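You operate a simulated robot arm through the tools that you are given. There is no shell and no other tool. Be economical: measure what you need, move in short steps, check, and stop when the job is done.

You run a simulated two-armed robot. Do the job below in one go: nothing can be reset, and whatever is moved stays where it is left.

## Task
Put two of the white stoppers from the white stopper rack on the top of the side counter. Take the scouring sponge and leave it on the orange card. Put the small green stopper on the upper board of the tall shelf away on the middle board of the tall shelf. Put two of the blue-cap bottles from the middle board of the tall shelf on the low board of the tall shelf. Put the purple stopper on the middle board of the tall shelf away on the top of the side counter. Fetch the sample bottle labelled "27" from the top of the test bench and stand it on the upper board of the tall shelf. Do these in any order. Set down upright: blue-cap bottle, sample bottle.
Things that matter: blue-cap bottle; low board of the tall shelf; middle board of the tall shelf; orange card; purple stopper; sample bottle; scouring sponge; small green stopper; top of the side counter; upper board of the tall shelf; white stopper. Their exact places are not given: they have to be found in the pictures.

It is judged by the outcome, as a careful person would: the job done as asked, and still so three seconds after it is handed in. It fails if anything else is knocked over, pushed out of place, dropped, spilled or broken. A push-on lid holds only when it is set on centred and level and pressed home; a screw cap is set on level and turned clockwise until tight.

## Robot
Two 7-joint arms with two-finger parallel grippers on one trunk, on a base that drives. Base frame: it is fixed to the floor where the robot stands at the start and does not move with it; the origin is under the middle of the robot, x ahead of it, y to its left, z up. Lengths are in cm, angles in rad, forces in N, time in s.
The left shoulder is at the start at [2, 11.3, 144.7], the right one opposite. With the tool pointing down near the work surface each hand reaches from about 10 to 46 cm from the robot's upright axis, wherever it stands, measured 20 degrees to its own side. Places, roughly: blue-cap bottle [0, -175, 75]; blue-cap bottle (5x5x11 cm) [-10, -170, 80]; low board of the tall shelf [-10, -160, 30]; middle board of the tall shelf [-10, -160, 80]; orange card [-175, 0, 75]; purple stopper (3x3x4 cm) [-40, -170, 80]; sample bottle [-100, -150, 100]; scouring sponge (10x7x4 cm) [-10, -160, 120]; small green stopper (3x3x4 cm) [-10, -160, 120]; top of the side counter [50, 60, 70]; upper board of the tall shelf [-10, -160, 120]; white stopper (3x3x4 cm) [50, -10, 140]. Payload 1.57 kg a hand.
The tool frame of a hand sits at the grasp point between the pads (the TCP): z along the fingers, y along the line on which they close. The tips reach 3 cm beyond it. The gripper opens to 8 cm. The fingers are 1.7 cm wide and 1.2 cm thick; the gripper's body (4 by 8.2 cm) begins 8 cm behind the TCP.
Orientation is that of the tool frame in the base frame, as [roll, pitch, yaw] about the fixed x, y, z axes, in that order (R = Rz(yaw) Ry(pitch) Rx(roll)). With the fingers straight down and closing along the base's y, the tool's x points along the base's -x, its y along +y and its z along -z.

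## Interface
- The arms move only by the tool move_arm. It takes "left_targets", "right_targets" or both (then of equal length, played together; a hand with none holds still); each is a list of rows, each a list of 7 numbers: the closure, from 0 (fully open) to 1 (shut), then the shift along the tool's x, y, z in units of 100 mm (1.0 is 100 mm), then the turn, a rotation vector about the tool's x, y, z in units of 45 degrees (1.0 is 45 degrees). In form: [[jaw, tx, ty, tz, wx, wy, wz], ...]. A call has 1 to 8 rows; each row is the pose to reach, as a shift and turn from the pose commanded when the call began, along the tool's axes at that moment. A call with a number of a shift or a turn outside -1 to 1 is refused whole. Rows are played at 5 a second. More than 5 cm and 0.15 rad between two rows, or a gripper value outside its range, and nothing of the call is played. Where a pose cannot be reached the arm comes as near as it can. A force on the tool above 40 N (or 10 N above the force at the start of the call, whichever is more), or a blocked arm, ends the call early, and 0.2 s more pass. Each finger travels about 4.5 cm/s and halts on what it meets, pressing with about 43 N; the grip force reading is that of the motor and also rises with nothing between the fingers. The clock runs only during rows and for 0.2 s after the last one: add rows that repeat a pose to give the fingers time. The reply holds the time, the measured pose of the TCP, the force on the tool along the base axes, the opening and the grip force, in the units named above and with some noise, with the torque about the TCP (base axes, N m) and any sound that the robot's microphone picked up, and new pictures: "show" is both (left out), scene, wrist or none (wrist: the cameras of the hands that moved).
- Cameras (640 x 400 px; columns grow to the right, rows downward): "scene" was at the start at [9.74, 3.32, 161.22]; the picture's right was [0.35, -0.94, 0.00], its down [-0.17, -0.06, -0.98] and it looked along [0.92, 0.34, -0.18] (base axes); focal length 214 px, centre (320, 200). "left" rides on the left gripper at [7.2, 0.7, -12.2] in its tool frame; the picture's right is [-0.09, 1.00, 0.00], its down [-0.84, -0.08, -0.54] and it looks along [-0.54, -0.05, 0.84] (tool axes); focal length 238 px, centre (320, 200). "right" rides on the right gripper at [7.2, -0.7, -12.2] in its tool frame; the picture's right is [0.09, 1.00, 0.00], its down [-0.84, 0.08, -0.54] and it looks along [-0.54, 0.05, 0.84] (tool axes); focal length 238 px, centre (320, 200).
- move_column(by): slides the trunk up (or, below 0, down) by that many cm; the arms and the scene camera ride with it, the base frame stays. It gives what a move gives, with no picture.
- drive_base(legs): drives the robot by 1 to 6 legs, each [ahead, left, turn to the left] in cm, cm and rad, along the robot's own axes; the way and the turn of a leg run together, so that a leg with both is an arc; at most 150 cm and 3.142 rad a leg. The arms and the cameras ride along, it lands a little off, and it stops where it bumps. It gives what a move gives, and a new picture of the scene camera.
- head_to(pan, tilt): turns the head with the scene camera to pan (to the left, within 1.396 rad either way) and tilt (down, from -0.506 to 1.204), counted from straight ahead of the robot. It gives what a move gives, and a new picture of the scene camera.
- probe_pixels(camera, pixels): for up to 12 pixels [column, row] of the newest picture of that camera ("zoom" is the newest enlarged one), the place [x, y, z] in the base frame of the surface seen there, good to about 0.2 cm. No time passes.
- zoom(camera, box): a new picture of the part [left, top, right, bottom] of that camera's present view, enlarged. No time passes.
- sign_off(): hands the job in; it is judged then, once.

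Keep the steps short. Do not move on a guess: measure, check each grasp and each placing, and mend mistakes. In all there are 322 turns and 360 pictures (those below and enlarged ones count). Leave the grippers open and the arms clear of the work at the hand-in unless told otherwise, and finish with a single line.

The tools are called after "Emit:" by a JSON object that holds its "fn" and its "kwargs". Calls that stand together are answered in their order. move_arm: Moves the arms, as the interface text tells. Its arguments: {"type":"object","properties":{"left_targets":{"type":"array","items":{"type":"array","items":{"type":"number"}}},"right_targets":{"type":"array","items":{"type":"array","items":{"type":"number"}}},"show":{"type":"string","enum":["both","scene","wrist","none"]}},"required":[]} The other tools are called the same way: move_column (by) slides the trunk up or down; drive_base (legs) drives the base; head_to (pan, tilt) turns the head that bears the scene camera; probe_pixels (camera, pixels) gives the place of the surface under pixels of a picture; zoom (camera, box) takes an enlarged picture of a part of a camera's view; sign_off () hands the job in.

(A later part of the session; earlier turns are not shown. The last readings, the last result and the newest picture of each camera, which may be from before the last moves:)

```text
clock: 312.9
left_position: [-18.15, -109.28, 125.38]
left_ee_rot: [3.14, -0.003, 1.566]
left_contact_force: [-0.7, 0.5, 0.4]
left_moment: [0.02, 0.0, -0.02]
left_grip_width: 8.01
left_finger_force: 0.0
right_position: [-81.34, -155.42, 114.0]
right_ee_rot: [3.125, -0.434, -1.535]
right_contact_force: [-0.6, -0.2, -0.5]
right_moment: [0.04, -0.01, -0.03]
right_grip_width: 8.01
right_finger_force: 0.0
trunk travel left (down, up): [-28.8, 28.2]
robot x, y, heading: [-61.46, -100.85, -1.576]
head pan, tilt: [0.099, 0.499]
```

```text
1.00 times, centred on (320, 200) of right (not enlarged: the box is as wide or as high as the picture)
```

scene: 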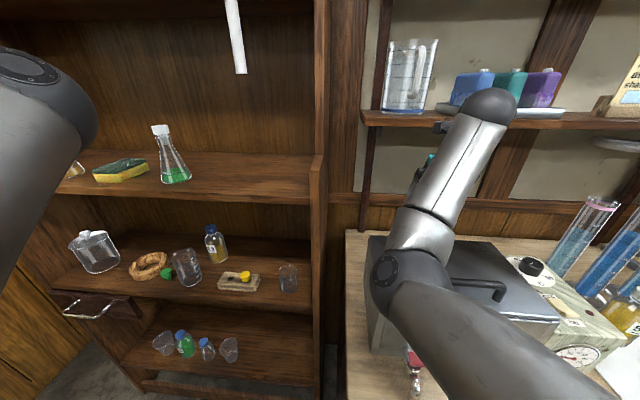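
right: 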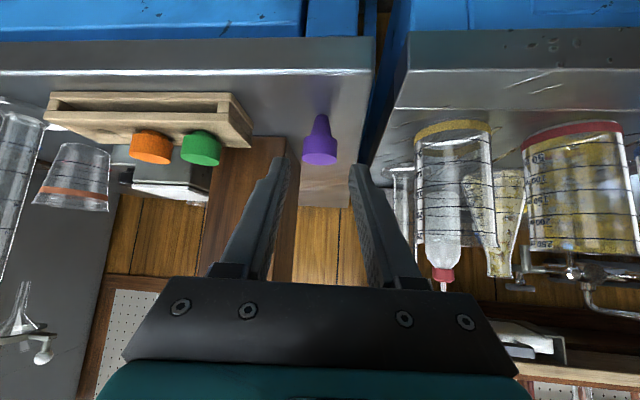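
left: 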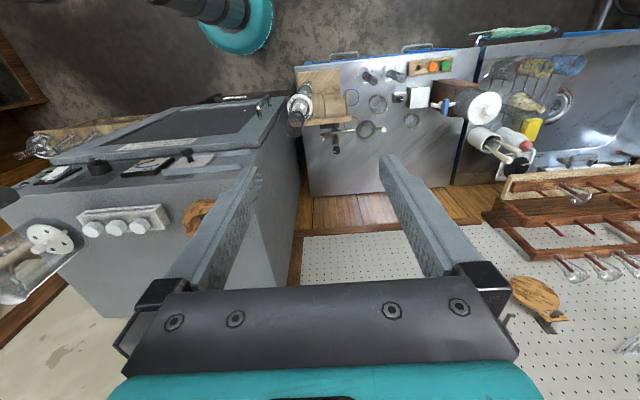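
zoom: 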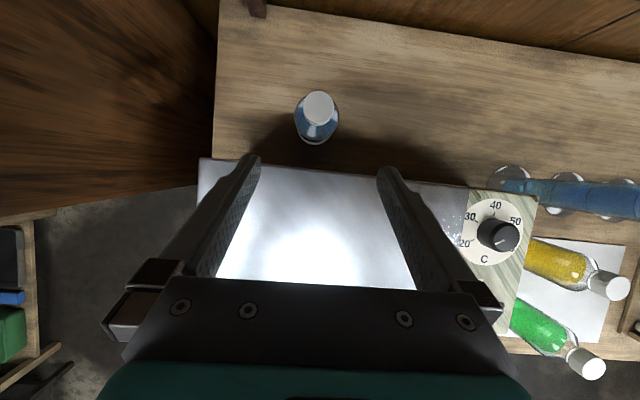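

Emit:
{"fn": "probe_pixels", "kwargs": {"camera": "zoom", "pixels": [[318, 107], [308, 107], [328, 107], [318, 95], [318, 120], [300, 162], [400, 175], [297, 120], [340, 125], [318, 140]]}}

Emit:
{"fn": "zoom", "kwargs": {"camera": "right", "box": [270, 70, 370, 170]}}

```text
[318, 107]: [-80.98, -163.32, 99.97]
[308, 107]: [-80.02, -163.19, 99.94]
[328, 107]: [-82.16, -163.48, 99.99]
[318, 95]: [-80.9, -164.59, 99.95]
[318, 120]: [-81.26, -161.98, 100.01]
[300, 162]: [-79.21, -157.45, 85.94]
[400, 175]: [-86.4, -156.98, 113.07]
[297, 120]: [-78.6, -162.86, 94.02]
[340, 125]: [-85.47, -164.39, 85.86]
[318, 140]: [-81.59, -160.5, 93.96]
```

```text
4.00 times, centred on (320, 120) of right
```

zoom: 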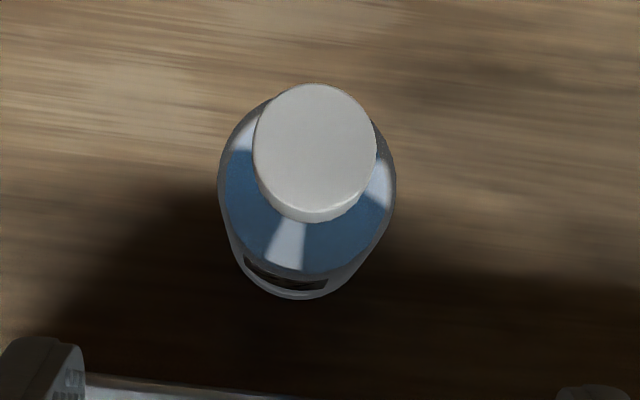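

The bottle's cap is at (−81.05, −163.3, 100.0). I check the elbow's height above the bench and bath before lowering.

Emit:
{"fn": "probe_pixels", "kwargs": {"camera": "scene", "pixels": [[395, 285], [380, 270], [415, 240], [400, 310], [440, 300], [450, 180], [485, 110], [500, 360]]}}

Emit:
{"fn": "head_to", "kwargs": {"pan": -0.3, "tilt": 0.65}}

```text
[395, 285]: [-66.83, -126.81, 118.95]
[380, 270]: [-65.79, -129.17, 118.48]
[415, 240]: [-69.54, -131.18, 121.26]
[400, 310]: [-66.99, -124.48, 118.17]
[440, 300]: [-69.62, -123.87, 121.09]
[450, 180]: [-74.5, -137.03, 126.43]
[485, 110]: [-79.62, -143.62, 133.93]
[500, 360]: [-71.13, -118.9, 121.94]
```

```text
clock: 313.8
left_position: [-18.19, -109.02, 125.38]
left_ee_rot: [3.141, 0.0, 1.563]
left_contact_force: [-0.8, 0.2, 0.3]
left_moment: [0.0, 0.01, -0.03]
left_grip_width: 8.01
left_finger_force: 0.1
right_position: [-81.37, -155.37, 113.93]
right_ee_rot: [3.126, -0.437, -1.535]
right_contact_force: [-0.3, -0.3, -0.5]
right_moment: [-0.02, -0.03, 0.0]
right_grip_width: 7.98
right_finger_force: 0.0
trunk travel left (down, up): [-28.8, 28.2]
robot x, y, heading: [-61.4, -100.86, -1.579]
head pan, tilt: [-0.3, 0.649]
```

scene: 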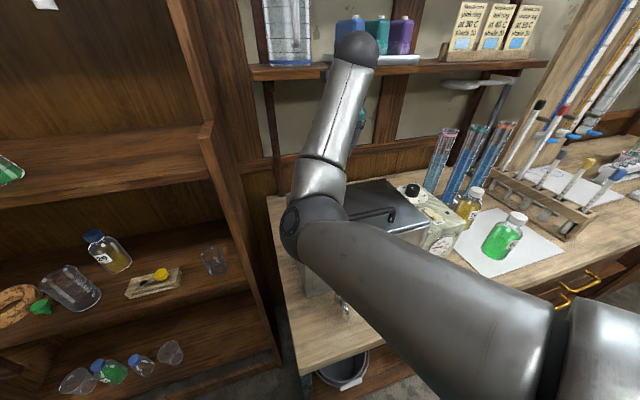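

The elbow is at z≈115, so lowering by trunk would press the forearm on the bath. Instead I raise the trunk 8 cm and lower with the arm, which slopes the forearm down over the bath.

Emit:
{"fn": "move_column", "kwargs": {"by": 8}}

Emit:
{"fn": "move_arm", "kwargs": {"right_targets": [[0, -0.11, 0, 0.23, 0, 0, 0], [0, -0.21, 0, 0.46, 0, 0, 0], [0, -0.32, 0, 0.68, 0, 0, 0], [0, -0.32, 0, 0.68, 0, 0, 0]], "show": "none"}}

Emit:
{"fn": "move_arm", "kwargs": {"right_targets": [[0, 0.05, 0, 0.28, 0, 0, 0], [0, 0.1, 0, 0.55, 0, 0, 0], [0, 0.1, 0, 0.75, 0, 0, 0], [0, 0.1, 0, 0.75, 0, 0, 0]], "show": "both"}}

```text
clock: 315.0
left_position: [-18.14, -109.11, 133.37]
left_ee_rot: [3.14, 0.0, 1.563]
left_contact_force: [0.3, -0.4, 0.1]
left_moment: [-0.02, 0.0, -0.02]
left_grip_width: 7.98
left_finger_force: 0.1
right_position: [-81.43, -155.32, 121.94]
right_ee_rot: [3.126, -0.437, -1.534]
right_contact_force: [-0.7, -0.3, 0.0]
right_moment: [-0.02, 0.01, -0.03]
right_grip_width: 8.01
right_finger_force: 0.0
trunk travel left (down, up): [-36.8, 20.2]
robot x, y, heading: [-61.36, -100.95, -1.575]
head pan, tilt: [-0.3, 0.649]
```

```text
clock: 316.0
left_position: [-18.08, -109.17, 133.36]
left_ee_rot: [3.14, 0.0, 1.563]
left_contact_force: [-0.2, -0.4, -0.1]
left_moment: [-0.02, -0.03, 0.02]
left_grip_width: 8.0
left_finger_force: 0.0
right_position: [-81.54, -155.27, 114.5]
right_ee_rot: [3.126, -0.436, -1.534]
right_contact_force: [0.1, 0.4, 0.7]
right_moment: [-0.02, 0.03, 0.0]
right_grip_width: 7.98
right_finger_force: 0.1
trunk travel left (down, up): [-36.8, 20.2]
robot x, y, heading: [-61.61, -100.75, -1.575]
head pan, tilt: [-0.3, 0.649]
```

```text
clock: 317.0
left_position: [-18.17, -109.18, 133.55]
left_ee_rot: [3.14, 0.001, 1.563]
left_contact_force: [0.0, -1.3, -0.1]
left_moment: [0.0, 0.01, 0.0]
left_grip_width: 8.0
left_finger_force: 0.1
right_position: [-81.46, -159.44, 107.99]
right_ee_rot: [3.125, -0.437, -1.533]
right_contact_force: [-0.2, -0.7, -0.4]
right_moment: [0.01, -0.01, 0.0]
right_grip_width: 7.99
right_finger_force: 0.0
trunk travel left (down, up): [-36.8, 20.2]
robot x, y, heading: [-61.25, -100.57, -1.581]
head pan, tilt: [-0.3, 0.649]
```

scene: 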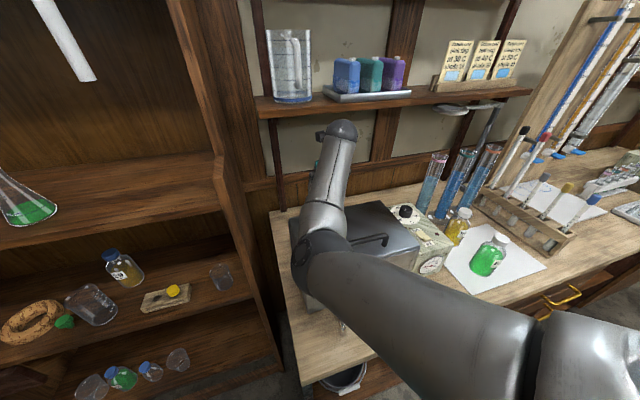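
right: 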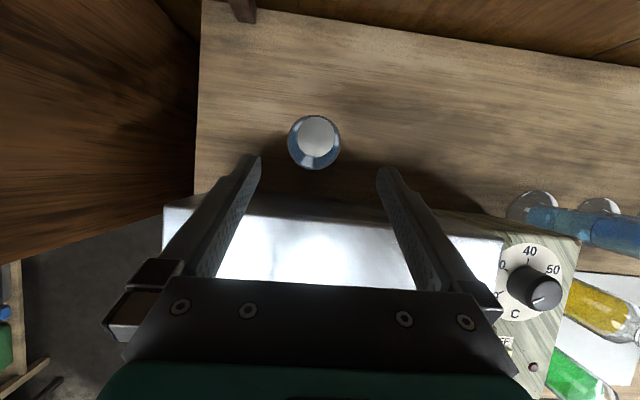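

I move over the bottle (forward 3.9, down 3).

Emit:
{"fn": "move_arm", "kwargs": {"right_targets": [[0, 0.12, -0.03, 0.15, 0, 0, 0], [0, 0.224, -0.03, 0.3, 0, 0, 0], [0, 0.224, -0.03, 0.434, 0, 0, 0], [0, 0.224, -0.03, 0.434, 0, 0, 0]], "show": "both"}}

```text
clock: 318.0
left_position: [-18.19, -109.22, 133.31]
left_ee_rot: [3.139, -0.001, 1.563]
left_contact_force: [0.5, 0.2, -0.2]
left_moment: [0.03, 0.03, -0.03]
left_grip_width: 7.97
left_finger_force: 0.0
right_position: [-81.03, -163.31, 105.24]
right_ee_rot: [3.127, -0.436, -1.534]
right_contact_force: [-0.6, -0.5, 0.4]
right_moment: [0.0, 0.0, -0.01]
right_grip_width: 8.0
right_finger_force: 0.0
trunk travel left (down, up): [-36.8, 20.2]
robot x, y, heading: [-61.61, -101.03, -1.58]
head pan, tilt: [-0.3, 0.649]
```

scene: 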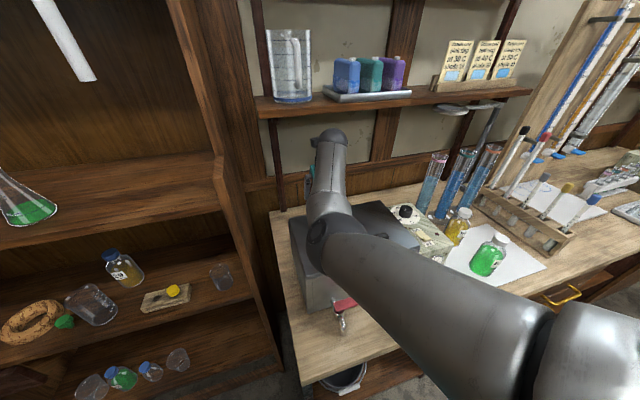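
right: 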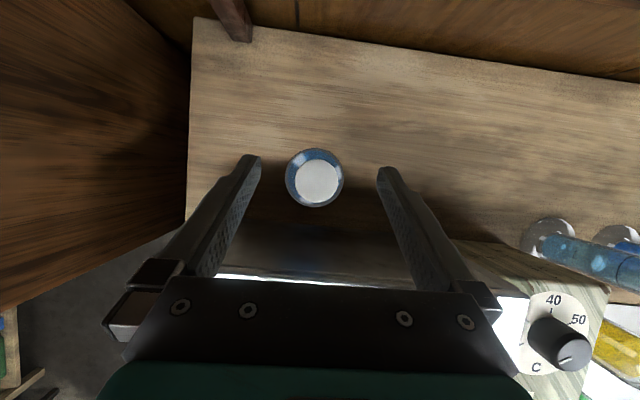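

Emit:
{"fn": "probe_pixels", "kwargs": {"camera": "scene", "pixels": [[325, 235], [315, 245], [340, 215], [330, 180], [330, 140], [370, 260], [420, 280]]}}

```text
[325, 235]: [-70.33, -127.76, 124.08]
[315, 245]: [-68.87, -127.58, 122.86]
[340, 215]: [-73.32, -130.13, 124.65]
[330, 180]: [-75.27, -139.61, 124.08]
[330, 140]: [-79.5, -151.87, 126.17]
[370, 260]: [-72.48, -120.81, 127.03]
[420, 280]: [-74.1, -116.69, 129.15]
```

Forearm is well above the bath. I lower 10.8 cm straight down around the bottle.

Emit:
{"fn": "move_arm", "kwargs": {"right_targets": [[0, -0.11, 0, 0.24, 0, 0, 0], [0, -0.22, 0, 0.48, 0, 0, 0], [0, -0.33, 0, 0.72, 0, 0, 0], [0, -0.41, 0, 0.88, 0, 0, 0], [0, -0.454, 0, 0.98, 0, 0, 0], [0, -0.454, 0, 0.98, 0, 0, 0]], "show": "both"}}

```text
clock: 319.0
left_position: [-18.29, -109.19, 133.38]
left_ee_rot: [3.14, -0.001, 1.564]
left_contact_force: [0.4, -0.4, 0.4]
left_moment: [0.05, 0.0, 0.01]
left_grip_width: 8.02
left_finger_force: 0.0
right_position: [-81.42, -164.12, 96.77]
right_ee_rot: [3.121, -0.458, -1.536]
right_contact_force: [0.5, 0.1, -1.4]
right_moment: [-0.01, 0.04, 0.01]
right_grip_width: 8.01
right_finger_force: 0.1
trunk travel left (down, up): [-36.8, 20.2]
robot x, y, heading: [-61.5, -100.82, -1.578]
head pan, tilt: [-0.3, 0.649]
stopped in row 5 (right hand): the force on the tool passed its limit at 52 N (the readings are from after the stop); the commanded pose is now the measured one
```

scene: 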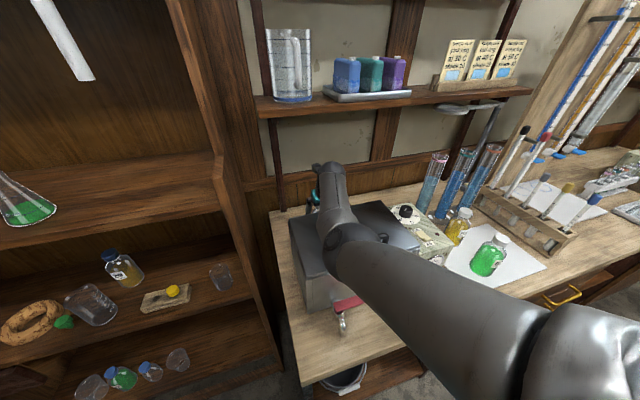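
right: 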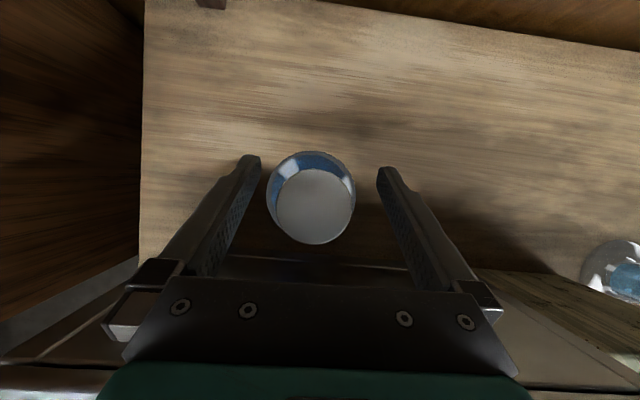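

The palm's underside touched the bath's rear edge at z≈96.8 (52 N). I raise 4 cm, check the bath has not moved, and try a steeper hand (tilt ≈12–15°).

Emit:
{"fn": "move_arm", "kwargs": {"right_targets": [[0, 0.1, 0, -0.2, 0, 0, 0], [0, 0.177, 0.03, -0.36, 0, 0, 0], [0, 0.12, 0.03, -0.39, 0, -0.13, 0], [0, 0.1, 0.03, -0.4, 0, -0.27, 0], [0, 0.1, 0.03, -0.4, 0, -0.27, 0]], "show": "both"}}

Emit:
{"fn": "probe_pixels", "kwargs": {"camera": "scene", "pixels": [[390, 210], [375, 205], [418, 255], [292, 240], [300, 295], [345, 302]]}}

```text
clock: 320.2
left_position: [-18.18, -109.07, 133.37]
left_ee_rot: [3.141, 0.0, 1.563]
left_contact_force: [-0.1, 0.0, 1.0]
left_moment: [0.0, -0.02, 0.02]
left_grip_width: 7.99
left_finger_force: 0.0
right_position: [-81.55, -163.0, 100.86]
right_ee_rot: [3.124, -0.245, -1.543]
right_contact_force: [-1.0, 0.6, -0.1]
right_moment: [0.0, 0.0, -0.03]
right_grip_width: 7.99
right_finger_force: 0.0
trunk travel left (down, up): [-36.8, 20.2]
robot x, y, heading: [-61.74, -101.06, -1.577]
head pan, tilt: [-0.3, 0.649]
```

scene: 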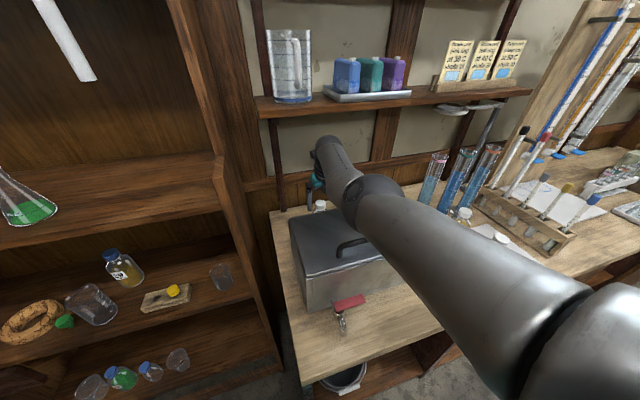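
right: 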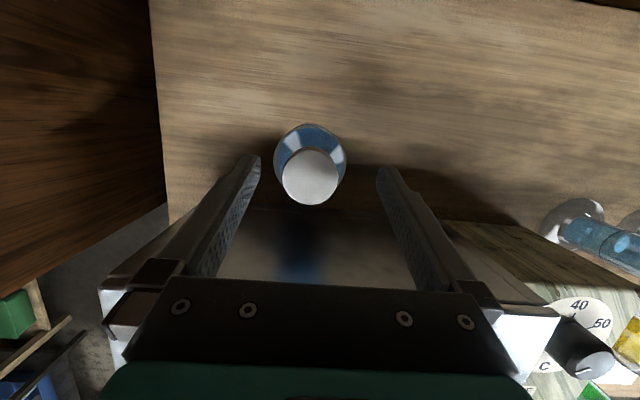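

```text
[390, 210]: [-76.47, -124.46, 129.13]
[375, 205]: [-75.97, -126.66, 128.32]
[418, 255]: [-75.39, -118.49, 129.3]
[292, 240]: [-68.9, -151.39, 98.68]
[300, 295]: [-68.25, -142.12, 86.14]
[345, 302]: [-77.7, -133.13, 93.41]
```

Tilt 14° is reachable here. I re-measure the cap.

Emit:
{"fn": "probe_pixels", "kwargs": {"camera": "right", "pixels": [[311, 178], [297, 178], [325, 178], [311, 165], [311, 195], [300, 140]]}}

```text
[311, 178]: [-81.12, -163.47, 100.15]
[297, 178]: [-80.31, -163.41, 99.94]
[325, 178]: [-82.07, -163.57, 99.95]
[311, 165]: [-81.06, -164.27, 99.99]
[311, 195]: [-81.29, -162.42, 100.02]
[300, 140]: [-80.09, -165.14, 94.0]
```

Lower 6.5 cm, with small corrections.

Emit:
{"fn": "move_arm", "kwargs": {"right_targets": [[0, 0.03, -0.04, 0.1, 0, 0, 0], [0, -0.02, -0.04, 0.25, 0, 0, 0], [0, -0.06, -0.04, 0.4, 0, 0, 0], [0, -0.09, -0.04, 0.54, 0, 0, 0], [0, -0.11, -0.04, 0.64, 0, 0, 0], [0, -0.11, -0.04, 0.64, 0, 0, 0]], "show": "both"}}

```text
clock: 321.6
left_position: [-18.19, -108.96, 133.41]
left_ee_rot: [3.14, -0.001, 1.563]
left_contact_force: [-0.3, -0.3, 0.0]
left_moment: [-0.04, 0.03, 0.03]
left_grip_width: 8.01
left_finger_force: 0.1
right_position: [-81.73, -162.24, 96.1]
right_ee_rot: [3.114, -0.273, -1.546]
right_contact_force: [-0.1, 2.4, 13.3]
right_moment: [0.63, -0.23, 0.06]
right_grip_width: 8.0
right_finger_force: 0.0
right hand out of reach, approached as far as the arm can: row 1, 2, 3, 4, 5, 6
trunk travel left (down, up): [-36.8, 20.2]
robot x, y, heading: [-61.8, -101.02, -1.581]
head pan, tilt: [-0.3, 0.649]
stopped in row 6 (right hand): the force on the tool passed its limit at 49 N (the readings are from after the stop); the commanded pose is now the measured one
```

scene: 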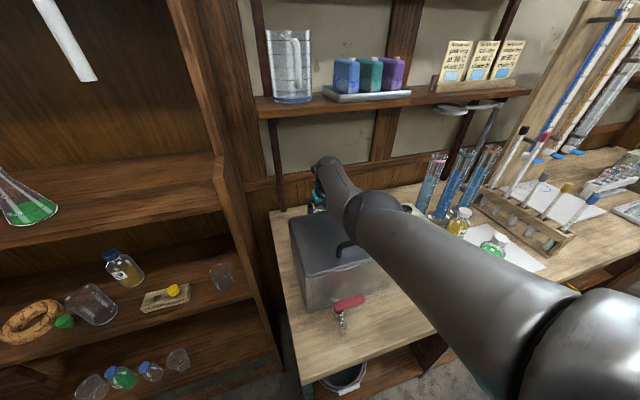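
right: 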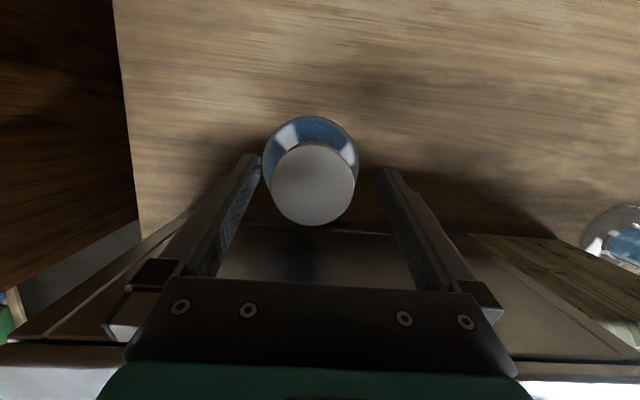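

Reach falls about 1 cm short and the palm touches the bath. I raise 5 cm, then move the base 2.5 cm closer.

Emit:
{"fn": "move_arm", "kwargs": {"right_targets": [[0, 0.06, 0, -0.24, 0, 0, 0], [0, 0.12, 0, -0.48, 0, 0, 0], [0, 0.12, 0, -0.48, 0, 0, 0]], "show": "none"}}

Emit:
{"fn": "drive_base", "kwargs": {"legs": [[2.5, 0, 0]]}}

```text
clock: 322.4
left_position: [-18.17, -108.97, 133.39]
left_ee_rot: [3.14, 0.001, 1.566]
left_contact_force: [0.9, -0.3, -0.3]
left_moment: [-0.01, 0.02, -0.03]
left_grip_width: 7.99
left_finger_force: 0.1
right_position: [-81.54, -162.23, 100.59]
right_ee_rot: [3.116, -0.266, -1.546]
right_contact_force: [-0.2, 0.1, -0.3]
right_moment: [-0.01, 0.0, 0.02]
right_grip_width: 8.0
right_finger_force: 0.0
trunk travel left (down, up): [-36.8, 20.2]
robot x, y, heading: [-61.62, -100.74, -1.579]
head pan, tilt: [-0.3, 0.649]
```

```text
clock: 323.2
left_position: [-18.2, -111.6, 133.5]
left_ee_rot: [3.139, -0.002, 1.563]
left_contact_force: [0.1, 0.2, 0.1]
left_moment: [0.01, 0.03, -0.03]
left_grip_width: 8.02
left_finger_force: 0.1
right_position: [-81.56, -164.6, 100.53]
right_ee_rot: [3.117, -0.266, -1.547]
right_contact_force: [-0.6, -0.6, 0.5]
right_moment: [0.04, 0.04, 0.03]
right_grip_width: 7.99
right_finger_force: 0.1
trunk travel left (down, up): [-36.8, 20.2]
robot x, y, heading: [-61.48, -103.66, -1.576]
head pan, tilt: [-0.3, 0.649]
```

scene: 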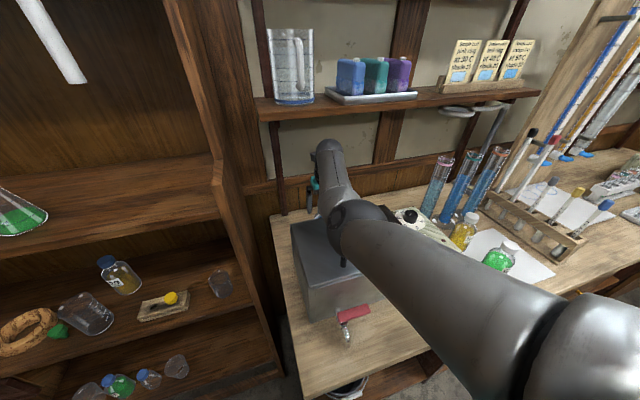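

Base moved fine. I lower again, 6.2 cm.

Emit:
{"fn": "move_arm", "kwargs": {"right_targets": [[0, -0.06, -0.04, 0.15, 0, 0, 0], [0, -0.12, -0.04, 0.3, 0, 0, 0], [0, -0.17, -0.04, 0.44, 0, 0, 0], [0, -0.21, -0.04, 0.53, 0, 0, 0], [0, -0.23, -0.04, 0.58, 0, 0, 0], [0, -0.23, -0.04, 0.58, 0, 0, 0]], "show": "both"}}

```text
clock: 324.6
left_position: [-18.24, -111.48, 133.35]
left_ee_rot: [3.14, 0.002, 1.565]
left_contact_force: [-0.9, -0.3, 0.1]
left_moment: [0.03, 0.02, -0.01]
left_grip_width: 8.0
left_finger_force: 0.3
right_position: [-81.32, -163.86, 94.36]
right_ee_rot: [3.117, -0.267, -1.545]
right_contact_force: [-0.7, -0.2, 0.0]
right_moment: [0.02, 0.0, 0.04]
right_grip_width: 8.02
right_finger_force: 0.0
trunk travel left (down, up): [-36.8, 20.2]
robot x, y, heading: [-61.56, -103.63, -1.575]
head pan, tilt: [-0.3, 0.649]
```

scene: 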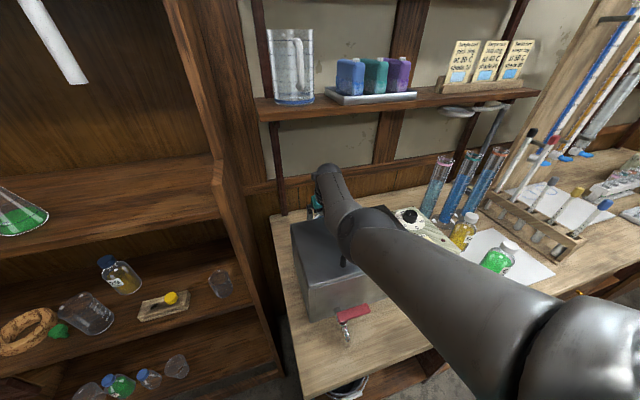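
right: 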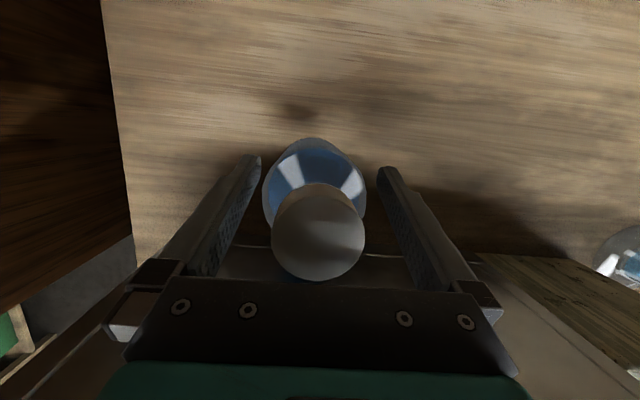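

At z 94.4 with no contact. I lower another 0.8 cm and close.

Emit:
{"fn": "move_arm", "kwargs": {"right_targets": [[0, -0.01, -0.01, 0.04, 0, 0, 0], [0, -0.02, -0.02, 0.078, 0, 0, 0], [0.2, -0.02, -0.02, 0.078, 0, 0, 0], [0.4, -0.02, -0.02, 0.078, 0, 0, 0], [0.7, -0.02, -0.02, 0.078, 0, 0, 0], [0.7, -0.02, -0.02, 0.078, 0, 0, 0], [0.7, -0.02, -0.02, 0.078, 0, 0, 0]], "show": "wrist"}}

```text
clock: 326.2
left_position: [-18.2, -111.52, 133.37]
left_ee_rot: [3.14, 0.0, 1.564]
left_contact_force: [-0.4, -0.5, 0.3]
left_moment: [0.01, 0.02, -0.01]
left_grip_width: 8.01
left_finger_force: 0.1
right_position: [-81.1, -163.87, 93.45]
right_ee_rot: [3.116, -0.267, -1.545]
right_contact_force: [1.2, 0.0, -0.5]
right_moment: [-0.02, -0.2, -0.01]
right_grip_width: 5.85
right_finger_force: 43.0
trunk travel left (down, up): [-36.8, 20.2]
robot x, y, heading: [-61.58, -103.29, -1.571]
head pan, tilt: [-0.3, 0.649]
```

right: 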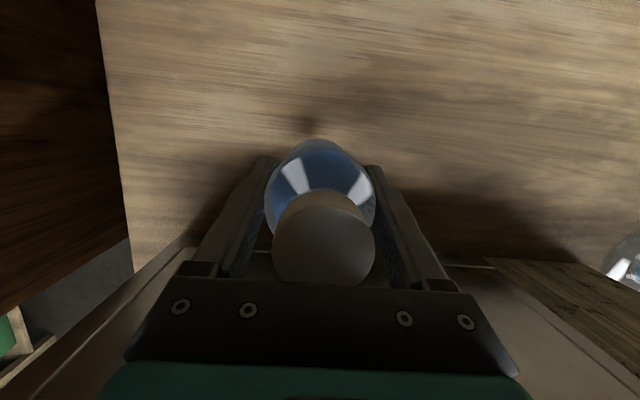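

Gripped (5.85 cm). I lift 9.5 cm straight up first.

Emit:
{"fn": "move_arm", "kwargs": {"right_targets": [[0.75, 0.03, 0, -0.1, 0, 0, 0], [0.75, 0.09, 0, -0.33, 0, 0, 0], [0.75, 0.15, 0, -0.56, 0, 0, 0], [0.75, 0.2, 0, -0.75, 0, 0, 0], [0.75, 0.25, 0, -0.917, 0, 0, 0], [0.75, 0.25, 0, -0.917, 0, 0, 0]], "show": "both"}}

```text
clock: 327.6
left_position: [-18.28, -111.61, 133.31]
left_ee_rot: [3.139, 0.001, 1.565]
left_contact_force: [-0.2, 0.0, 0.4]
left_moment: [-0.01, 0.0, -0.01]
left_grip_width: 8.02
left_finger_force: 0.0
right_position: [-80.91, -163.91, 103.01]
right_ee_rot: [3.117, -0.265, -1.545]
right_contact_force: [-0.5, -0.4, -3.5]
right_moment: [-0.03, -0.01, -0.02]
right_grip_width: 5.85
right_finger_force: 42.7
trunk travel left (down, up): [-36.8, 20.2]
robot x, y, heading: [-61.47, -103.43, -1.574]
head pan, tilt: [-0.3, 0.649]
```

scene: 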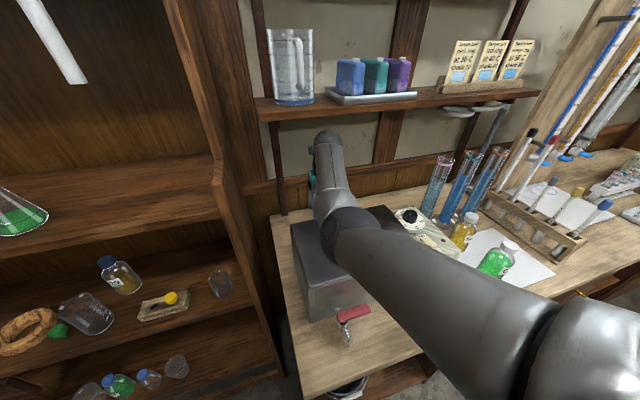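
right: 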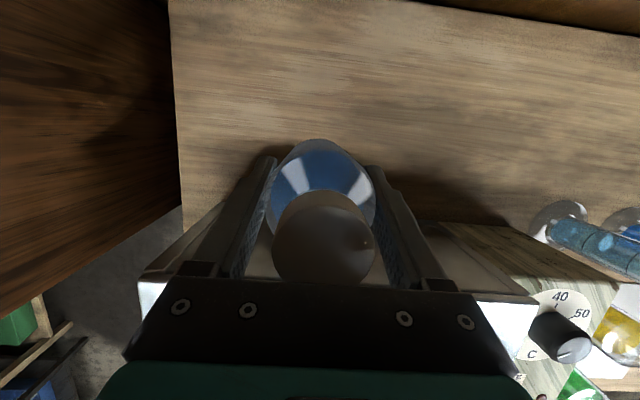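

Lifted; weight 3.5 N. Now up 5, back 2 and tilt the hand ≈17° so that the camera stays clear of the wall shelf.

Emit:
{"fn": "move_arm", "kwargs": {"right_targets": [[0.75, 0.02, 0, -0.2, 0, 0, 0], [0.75, 0.0, 0, -0.3, 0, 0.13, 0], [0.75, -0.03, 0, -0.42, 0, 0.26, 0], [0.75, -0.06, 0, -0.535, 0, 0.38, 0], [0.75, -0.06, 0, -0.535, 0, 0.38, 0]], "show": "none"}}

```text
clock: 328.8
left_position: [-18.28, -111.61, 133.45]
left_ee_rot: [3.14, -0.001, 1.563]
left_contact_force: [0.5, 0.6, 0.1]
left_moment: [0.0, -0.02, 0.01]
left_grip_width: 8.0
left_finger_force: 0.1
right_position: [-81.17, -162.21, 108.74]
right_ee_rot: [3.108, -0.578, -1.541]
right_contact_force: [-0.2, 0.6, -3.6]
right_moment: [-0.01, -0.03, 0.01]
right_grip_width: 5.82
right_finger_force: 42.7
trunk travel left (down, up): [-36.8, 20.2]
robot x, y, heading: [-61.34, -103.4, -1.572]
head pan, tilt: [-0.3, 0.649]
```

Emit:
{"fn": "move_arm", "kwargs": {"right_targets": [[0.75, 0.1, 0, -0.2, 0, 0, 0], [0.75, 0.204, 0, -0.404, 0, 0, 0], [0.75, 0.05, 0, -0.58, 0, 0, 0], [0.75, -0.15, 0, -0.76, 0, 0, 0], [0.75, -0.342, 0, -0.94, 0, 0, 0]], "show": "both"}}

```text
clock: 330.2
left_position: [-18.29, -111.58, 133.38]
left_ee_rot: [3.141, 0.0, 1.563]
left_contact_force: [-0.8, 0.0, -0.2]
left_moment: [0.02, -0.02, -0.02]
left_grip_width: 8.0
left_finger_force: 0.1
right_position: [-82.64, -155.17, 118.7]
right_ee_rot: [3.098, -0.655, -1.563]
right_contact_force: [0.1, -0.1, -3.6]
right_moment: [0.03, -0.01, -0.02]
right_grip_width: 5.84
right_finger_force: 42.6
trunk travel left (down, up): [-36.8, 20.2]
robot x, y, heading: [-61.52, -103.56, -1.577]
head pan, tilt: [-0.3, 0.649]
stopped in row 5 (right hand): the arm was blocked; the commanded pose is now the measured one
```

scene: 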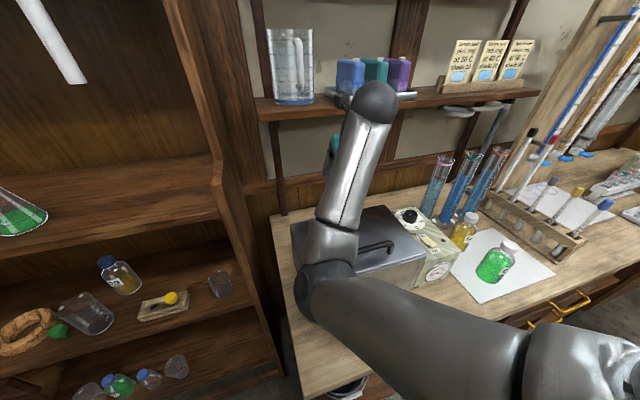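
right: 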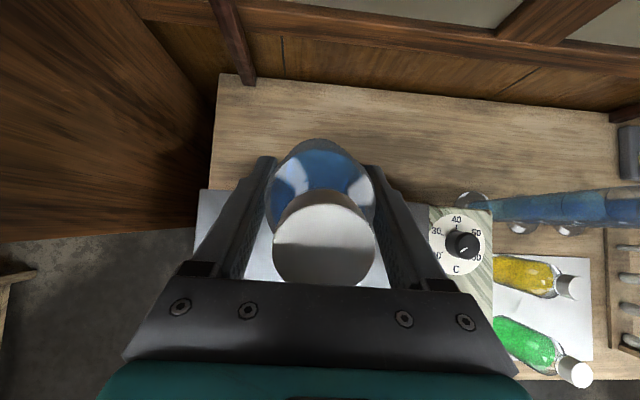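

The bottle is above the bath (lowest point ≈110.6, handle 106.5). I back the base out 28 cm.

Emit:
{"fn": "drive_base", "kwargs": {"legs": [[-28, 0, 0]]}}

Emit:
{"fn": "head_to", "kwargs": {"pan": -0.35, "tilt": 0.4}}

```text
clock: 332.1
left_position: [-17.94, -83.92, 133.41]
left_ee_rot: [3.14, 0.0, 1.56]
left_contact_force: [0.2, 0.8, 0.0]
left_moment: [-0.03, -0.01, -0.01]
left_grip_width: 7.99
left_finger_force: 0.1
right_position: [-82.54, -127.24, 118.65]
right_ee_rot: [3.096, -0.655, -1.563]
right_contact_force: [0.9, 0.1, -3.2]
right_moment: [-0.02, 0.03, 0.02]
right_grip_width: 5.84
right_finger_force: 43.3
trunk travel left (down, up): [-36.8, 20.2]
robot x, y, heading: [-61.4, -75.89, -1.58]
head pan, tilt: [-0.3, 0.649]
```

scene: 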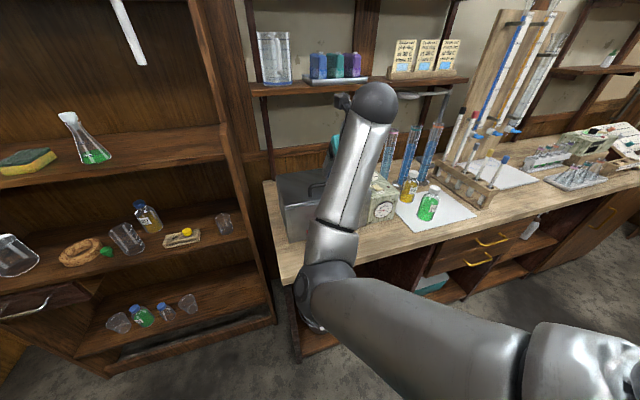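

```text
clock: 332.9
left_position: [-18.01, -84.09, 133.51]
left_ee_rot: [3.139, 0.0, 1.559]
left_contact_force: [-1.1, -0.4, 0.0]
left_moment: [0.01, 0.0, 0.0]
left_grip_width: 8.0
left_finger_force: 0.1
right_position: [-82.76, -127.42, 118.72]
right_ee_rot: [3.095, -0.654, -1.563]
right_contact_force: [-0.5, -0.9, -3.4]
right_moment: [0.0, 0.01, 0.01]
right_grip_width: 5.85
right_finger_force: 43.4
trunk travel left (down, up): [-36.8, 20.2]
robot x, y, heading: [-61.21, -75.91, -1.579]
head pan, tilt: [-0.351, 0.4]
```

scene: 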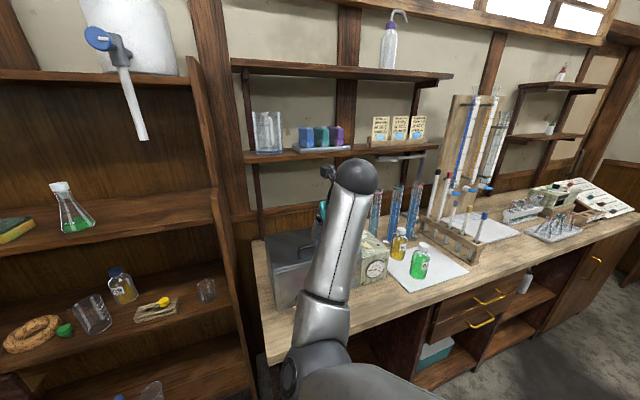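

The bath stands as before. Now I bring the hand back to the grasp tilt so that the bottle is upright again.

Emit:
{"fn": "move_arm", "kwargs": {"right_targets": [[0.75, 0, 0, 0, 0.01, -0.12, 0], [0.75, 0, 0, 0, 0.02, -0.25, 0], [0.75, 0, 0, 0, 0.025, -0.37, 0], [0.75, 0, 0, 0, 0.025, -0.49, 0], [0.75, 0, 0, 0, 0.025, -0.49, 0]], "show": "wrist"}}

```text
clock: 334.1
left_position: [-18.0, -84.13, 133.35]
left_ee_rot: [3.14, 0.0, 1.562]
left_contact_force: [0.2, -0.5, 0.5]
left_moment: [-0.02, -0.01, 0.0]
left_grip_width: 7.99
left_finger_force: 0.2
right_position: [-82.67, -127.7, 118.59]
right_ee_rot: [3.122, -0.268, -1.579]
right_contact_force: [0.7, -0.7, -3.5]
right_moment: [0.02, 0.0, 0.04]
right_grip_width: 5.83
right_finger_force: 42.6
trunk travel left (down, up): [-36.8, 20.2]
robot x, y, heading: [-61.51, -75.72, -1.579]
head pan, tilt: [-0.351, 0.4]
```

right: 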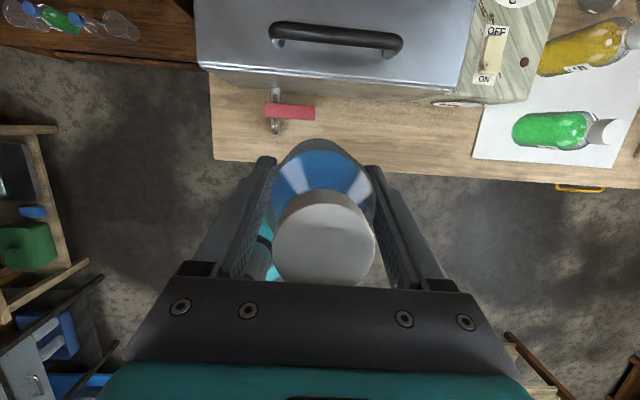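

Bottle upright again. I raise the trunk 8 cm and move 51 cm left, in front of the tall shelf.

Emit:
{"fn": "move_column", "kwargs": {"by": 8}}

Emit:
{"fn": "drive_base", "kwargs": {"legs": [[0, 51, 0]]}}

Emit:
{"fn": "head_to", "kwargs": {"pan": -0.1, "tilt": 0.4}}

```text
clock: 335.2
left_position: [-18.08, -84.09, 141.46]
left_ee_rot: [3.14, 0.0, 1.56]
left_contact_force: [-0.3, 0.1, 0.3]
left_moment: [-0.01, 0.01, -0.02]
left_grip_width: 8.0
left_finger_force: 0.1
right_position: [-82.74, -127.65, 126.49]
right_ee_rot: [3.121, -0.269, -1.579]
right_contact_force: [0.0, -0.3, -4.5]
right_moment: [-0.02, 0.0, -0.05]
right_grip_width: 5.85
right_finger_force: 42.9
trunk travel left (down, up): [-44.8, 12.2]
robot x, y, heading: [-61.18, -75.6, -1.579]
head pan, tilt: [-0.351, 0.4]
```

```text
clock: 338.2
left_position: [33.25, -84.28, 141.49]
left_ee_rot: [3.141, -0.001, 1.561]
left_contact_force: [0.7, 0.3, -0.7]
left_moment: [0.0, 0.02, -0.01]
left_grip_width: 8.01
left_finger_force: 0.0
right_position: [-31.43, -128.03, 126.59]
right_ee_rot: [3.122, -0.268, -1.575]
right_contact_force: [0.2, 0.3, -2.9]
right_moment: [-0.03, 0.01, -0.01]
right_grip_width: 5.85
right_finger_force: 43.2
trunk travel left (down, up): [-44.8, 12.2]
robot x, y, heading: [-9.8, -76.2, -1.578]
head pan, tilt: [-0.351, 0.4]
```

scene: 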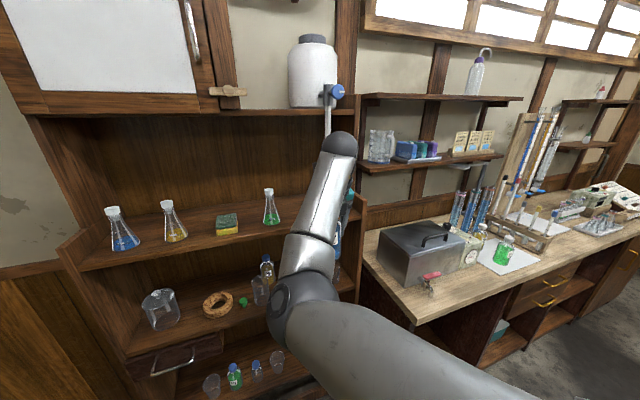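

```text
clock: 339.0
left_position: [33.17, -84.37, 141.6]
left_ee_rot: [3.14, -0.001, 1.562]
left_contact_force: [-0.1, -0.4, -0.5]
left_moment: [-0.01, 0.01, 0.0]
left_grip_width: 7.99
left_finger_force: 0.0
right_position: [-31.5, -128.1, 126.5]
right_ee_rot: [3.122, -0.268, -1.578]
right_contact_force: [0.3, 0.1, -3.8]
right_moment: [0.0, 0.01, -0.01]
right_grip_width: 5.83
right_finger_force: 43.9
trunk travel left (down, up): [-44.8, 12.2]
robot x, y, heading: [-10.01, -76.35, -1.579]
head pan, tilt: [-0.099, 0.4]
```

scene: 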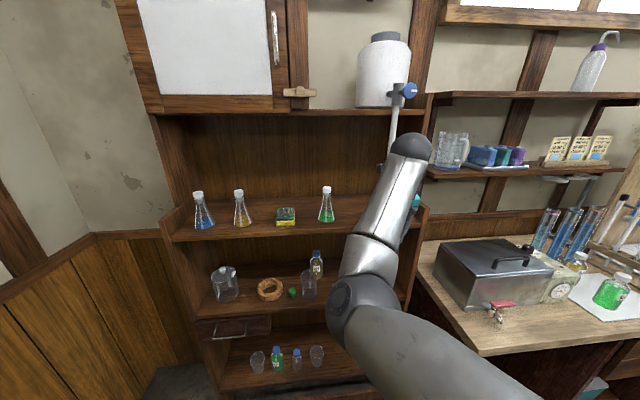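

I drive 20 cm ahead, look, then finish.

Emit:
{"fn": "drive_base", "kwargs": {"legs": [[20, 0, 0]]}}

Emit:
{"fn": "zoom", "kwargs": {"camera": "right", "box": [0, 0, 640, 400]}}

```text
clock: 340.6
left_position: [33.04, -104.42, 141.41]
left_ee_rot: [3.139, 0.0, 1.564]
left_contact_force: [-0.6, 0.4, -0.1]
left_moment: [0.01, -0.01, -0.04]
left_grip_width: 8.01
left_finger_force: 0.0
right_position: [-31.34, -148.3, 126.64]
right_ee_rot: [3.123, -0.267, -1.574]
right_contact_force: [-0.6, 0.1, -3.6]
right_moment: [-0.05, -0.01, 0.05]
right_grip_width: 5.84
right_finger_force: 42.9
trunk travel left (down, up): [-44.8, 12.2]
robot x, y, heading: [-10.19, -96.17, -1.571]
head pan, tilt: [-0.099, 0.4]
```

scene: 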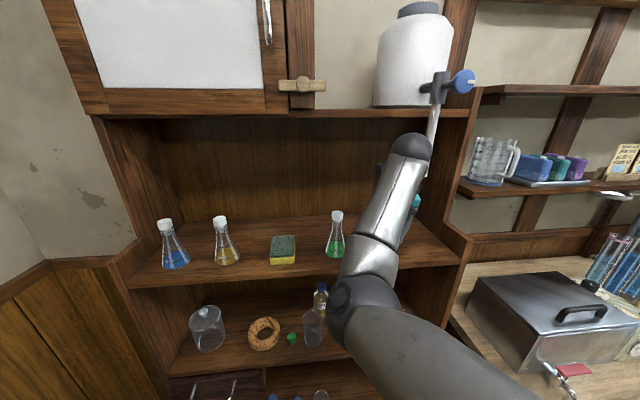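

```text
1.00 times, centred on (320, 200) of right (not enlarged: the box is as wide or as high as the picture)
```

zoom: 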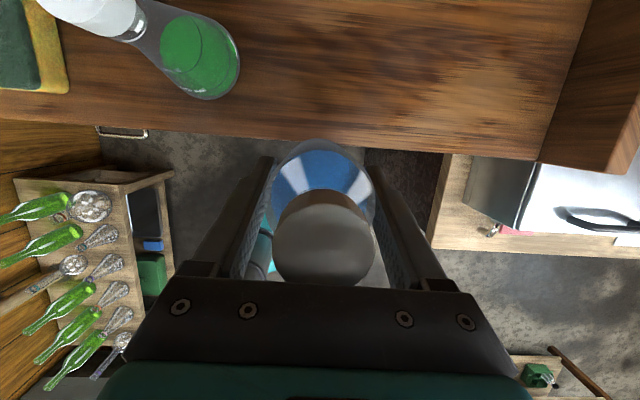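

Emit:
{"fn": "probe_pixels", "kwargs": {"camera": "zoom", "pixels": [[240, 80], [245, 60], [320, 90], [330, 60], [320, 135], [420, 60], [205, 98], [110, 20]]}}

Emit:
{"fn": "probe_pixels", "kwargs": {"camera": "scene", "pixels": [[440, 110], [430, 165], [432, 150], [460, 82], [408, 140]]}}

```text
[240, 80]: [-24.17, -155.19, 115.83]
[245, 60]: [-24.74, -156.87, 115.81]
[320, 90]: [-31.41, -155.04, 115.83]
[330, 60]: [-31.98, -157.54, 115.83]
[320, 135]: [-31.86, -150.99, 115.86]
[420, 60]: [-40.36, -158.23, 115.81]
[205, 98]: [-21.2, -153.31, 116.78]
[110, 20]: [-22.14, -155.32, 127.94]
```

```text
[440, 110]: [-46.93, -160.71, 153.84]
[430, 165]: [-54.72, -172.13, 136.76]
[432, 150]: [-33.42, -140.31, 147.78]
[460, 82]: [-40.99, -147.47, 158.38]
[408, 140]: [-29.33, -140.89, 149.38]
```

I lower the trunk 1.3 cm and drive 9 cm ahead, giving about (−31.5, −157).

Emit:
{"fn": "move_column", "kwargs": {"by": -1.3}}

Emit:
{"fn": "drive_base", "kwargs": {"legs": [[9, -0.4, 0]]}}

Emit:
{"fn": "zoom", "kwargs": {"camera": "right", "box": [0, 0, 640, 400]}}

```text
clock: 341.2
left_position: [33.05, -104.3, 140.13]
left_ee_rot: [3.139, -0.001, 1.562]
left_contact_force: [0.2, -0.6, 0.2]
left_moment: [-0.01, 0.01, -0.02]
left_grip_width: 7.99
left_finger_force: 0.0
right_position: [-31.41, -148.18, 125.26]
right_ee_rot: [3.12, -0.267, -1.574]
right_contact_force: [0.0, 0.2, -2.7]
right_moment: [-0.03, 0.0, 0.04]
right_grip_width: 5.86
right_finger_force: 42.9
trunk travel left (down, up): [-43.5, 13.5]
robot x, y, heading: [-9.93, -96.32, -1.574]
head pan, tilt: [-0.099, 0.4]
```

```text
clock: 342.3
left_position: [32.78, -113.33, 140.12]
left_ee_rot: [3.14, 0.0, 1.564]
left_contact_force: [-0.3, -0.7, 0.9]
left_moment: [0.02, 0.01, -0.02]
left_grip_width: 8.0
left_finger_force: 0.0
right_position: [-31.97, -156.99, 125.17]
right_ee_rot: [3.123, -0.266, -1.573]
right_contact_force: [-0.5, -0.6, -3.4]
right_moment: [0.02, -0.01, -0.02]
right_grip_width: 5.85
right_finger_force: 42.9
trunk travel left (down, up): [-43.5, 13.5]
robot x, y, heading: [-10.56, -104.99, -1.572]
head pan, tilt: [-0.099, 0.4]
```

scene: 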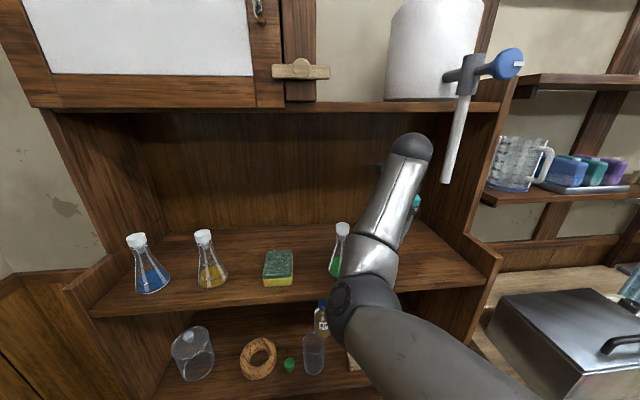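

```text
1.00 times, centred on (320, 200) of right (not enlarged: the box is as wide or as high as the picture)
```

zoom: 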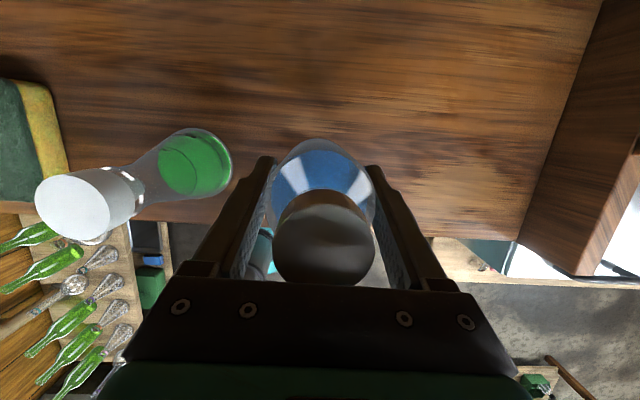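

Over the board. I lower about 1.7 cm until contact.

Emit:
{"fn": "move_arm", "kwargs": {"right_targets": [[0.75, -0.02, 0, 0.08, 0, 0, 0], [0.75, -0.034, 0, 0.125, 0, 0, 0], [0.75, -0.041, 0, 0.15, 0, 0, 0], [0.75, -0.044, 0, 0.162, 0, 0, 0], [0.75, -0.047, 0, 0.172, 0, 0, 0]], "show": "none"}}

```text
clock: 343.5
left_position: [32.6, -113.07, 140.11]
left_ee_rot: [3.138, 0.0, 1.563]
left_contact_force: [1.0, 0.5, -0.4]
left_moment: [0.01, -0.02, -0.01]
left_grip_width: 8.0
left_finger_force: 0.0
right_position: [-31.83, -157.02, 123.39]
right_ee_rot: [3.122, -0.27, -1.574]
right_contact_force: [0.0, -0.8, 1.1]
right_moment: [0.04, -0.1, 0.03]
right_grip_width: 5.81
right_finger_force: 43.0
trunk travel left (down, up): [-43.5, 13.5]
robot x, y, heading: [-10.66, -105.01, -1.575]
head pan, tilt: [-0.099, 0.4]
```

Contact (weight carried by the board). I open to ~7.5 cm and wait.

Emit:
{"fn": "move_arm", "kwargs": {"right_targets": [[0.4, 0, 0, 0.003, 0, 0, 0], [0.2, 0, 0, 0.003, 0, 0, 0], [0.05, 0, 0, 0.003, 0, 0, 0], [0.05, 0, 0, 0.003, 0, 0, 0], [0.05, 0, 0, 0.003, 0, 0, 0]], "show": "wrist"}}

```text
clock: 344.7
left_position: [32.63, -113.13, 140.05]
left_ee_rot: [3.14, 0.0, 1.565]
left_contact_force: [0.5, 0.0, -0.1]
left_moment: [0.03, -0.04, 0.03]
left_grip_width: 8.01
left_finger_force: 0.0
right_position: [-31.75, -156.95, 123.49]
right_ee_rot: [3.122, -0.269, -1.576]
right_contact_force: [-0.1, 0.5, 0.2]
right_moment: [0.0, -0.03, -0.02]
right_grip_width: 7.59
right_finger_force: 0.0
trunk travel left (down, up): [-43.5, 13.5]
robot x, y, heading: [-10.66, -105.07, -1.577]
head pan, tilt: [-0.099, 0.4]
```

right: 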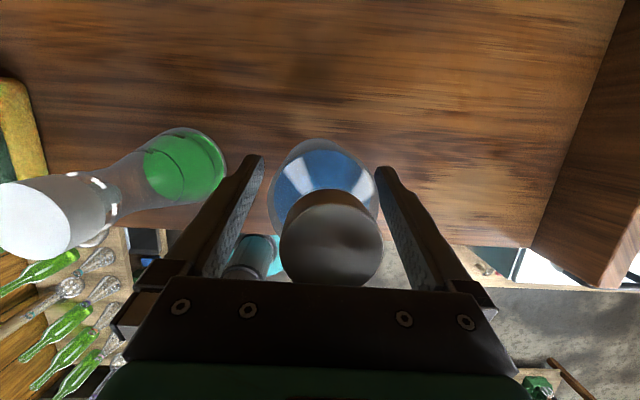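

Released, standing. I rise 1.5 cm and back straight out.

Emit:
{"fn": "move_arm", "kwargs": {"right_targets": [[0.05, 0.02, 0.03, -0.07, 0, 0, 0], [0, 0.04, 0.03, -0.145, 0, 0, 0], [0, 0.04, 0.03, -0.145, 0, 0, 0]], "show": "none"}}

Emit:
{"fn": "drive_base", "kwargs": {"legs": [[-28, 0, 0]]}}

Emit:
{"fn": "head_to", "kwargs": {"pan": 0.0, "tilt": 0.35}}

```text
clock: 345.5
left_position: [32.67, -113.11, 140.11]
left_ee_rot: [3.14, -0.001, 1.563]
left_contact_force: [0.7, 0.4, 0.1]
left_moment: [-0.01, -0.01, 0.0]
left_grip_width: 8.0
left_finger_force: 0.0
right_position: [-32.17, -157.08, 124.95]
right_ee_rot: [3.123, -0.27, -1.574]
right_contact_force: [0.1, -0.1, 0.4]
right_moment: [0.01, 0.0, -0.01]
right_grip_width: 7.97
right_finger_force: 0.0
trunk travel left (down, up): [-43.5, 13.5]
robot x, y, heading: [-10.66, -104.82, -1.572]
head pan, tilt: [-0.099, 0.4]
```

```text
clock: 347.5
left_position: [32.78, -85.31, 140.19]
left_ee_rot: [3.14, 0.0, 1.562]
left_contact_force: [-0.3, 0.4, -0.6]
left_moment: [-0.03, 0.02, 0.02]
left_grip_width: 7.98
left_finger_force: 0.0
right_position: [-32.15, -128.94, 124.98]
right_ee_rot: [3.123, -0.269, -1.575]
right_contact_force: [0.6, 0.4, -0.1]
right_moment: [-0.01, -0.05, 0.01]
right_grip_width: 8.03
right_finger_force: 0.0
trunk travel left (down, up): [-43.5, 13.5]
robot x, y, heading: [-10.24, -77.16, -1.578]
head pan, tilt: [-0.099, 0.4]
```

scene: 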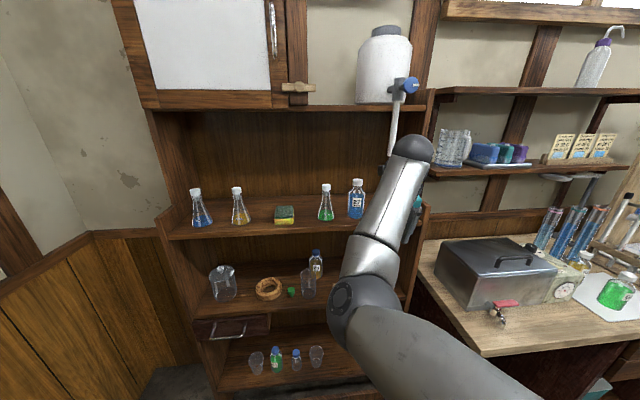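

```text
clock: 348.2
left_position: [32.81, -85.26, 140.08]
left_ee_rot: [3.14, 0.0, 1.562]
left_contact_force: [-0.4, -0.1, 1.2]
left_moment: [0.0, -0.01, -0.01]
left_grip_width: 8.02
left_finger_force: 0.1
right_position: [-32.1, -129.05, 124.86]
right_ee_rot: [3.123, -0.268, -1.577]
right_contact_force: [-0.3, -0.4, 0.0]
right_moment: [-0.01, 0.02, 0.0]
right_grip_width: 7.99
right_finger_force: 0.0
trunk travel left (down, up): [-43.5, 13.5]
robot x, y, heading: [-10.29, -76.92, -1.578]
head pan, tilt: [0.0, 0.351]
```

scene: 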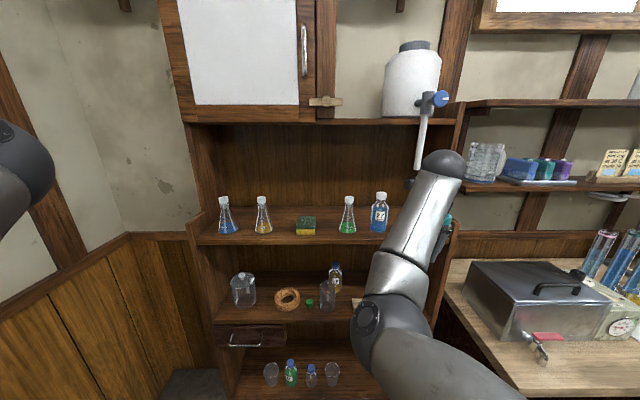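

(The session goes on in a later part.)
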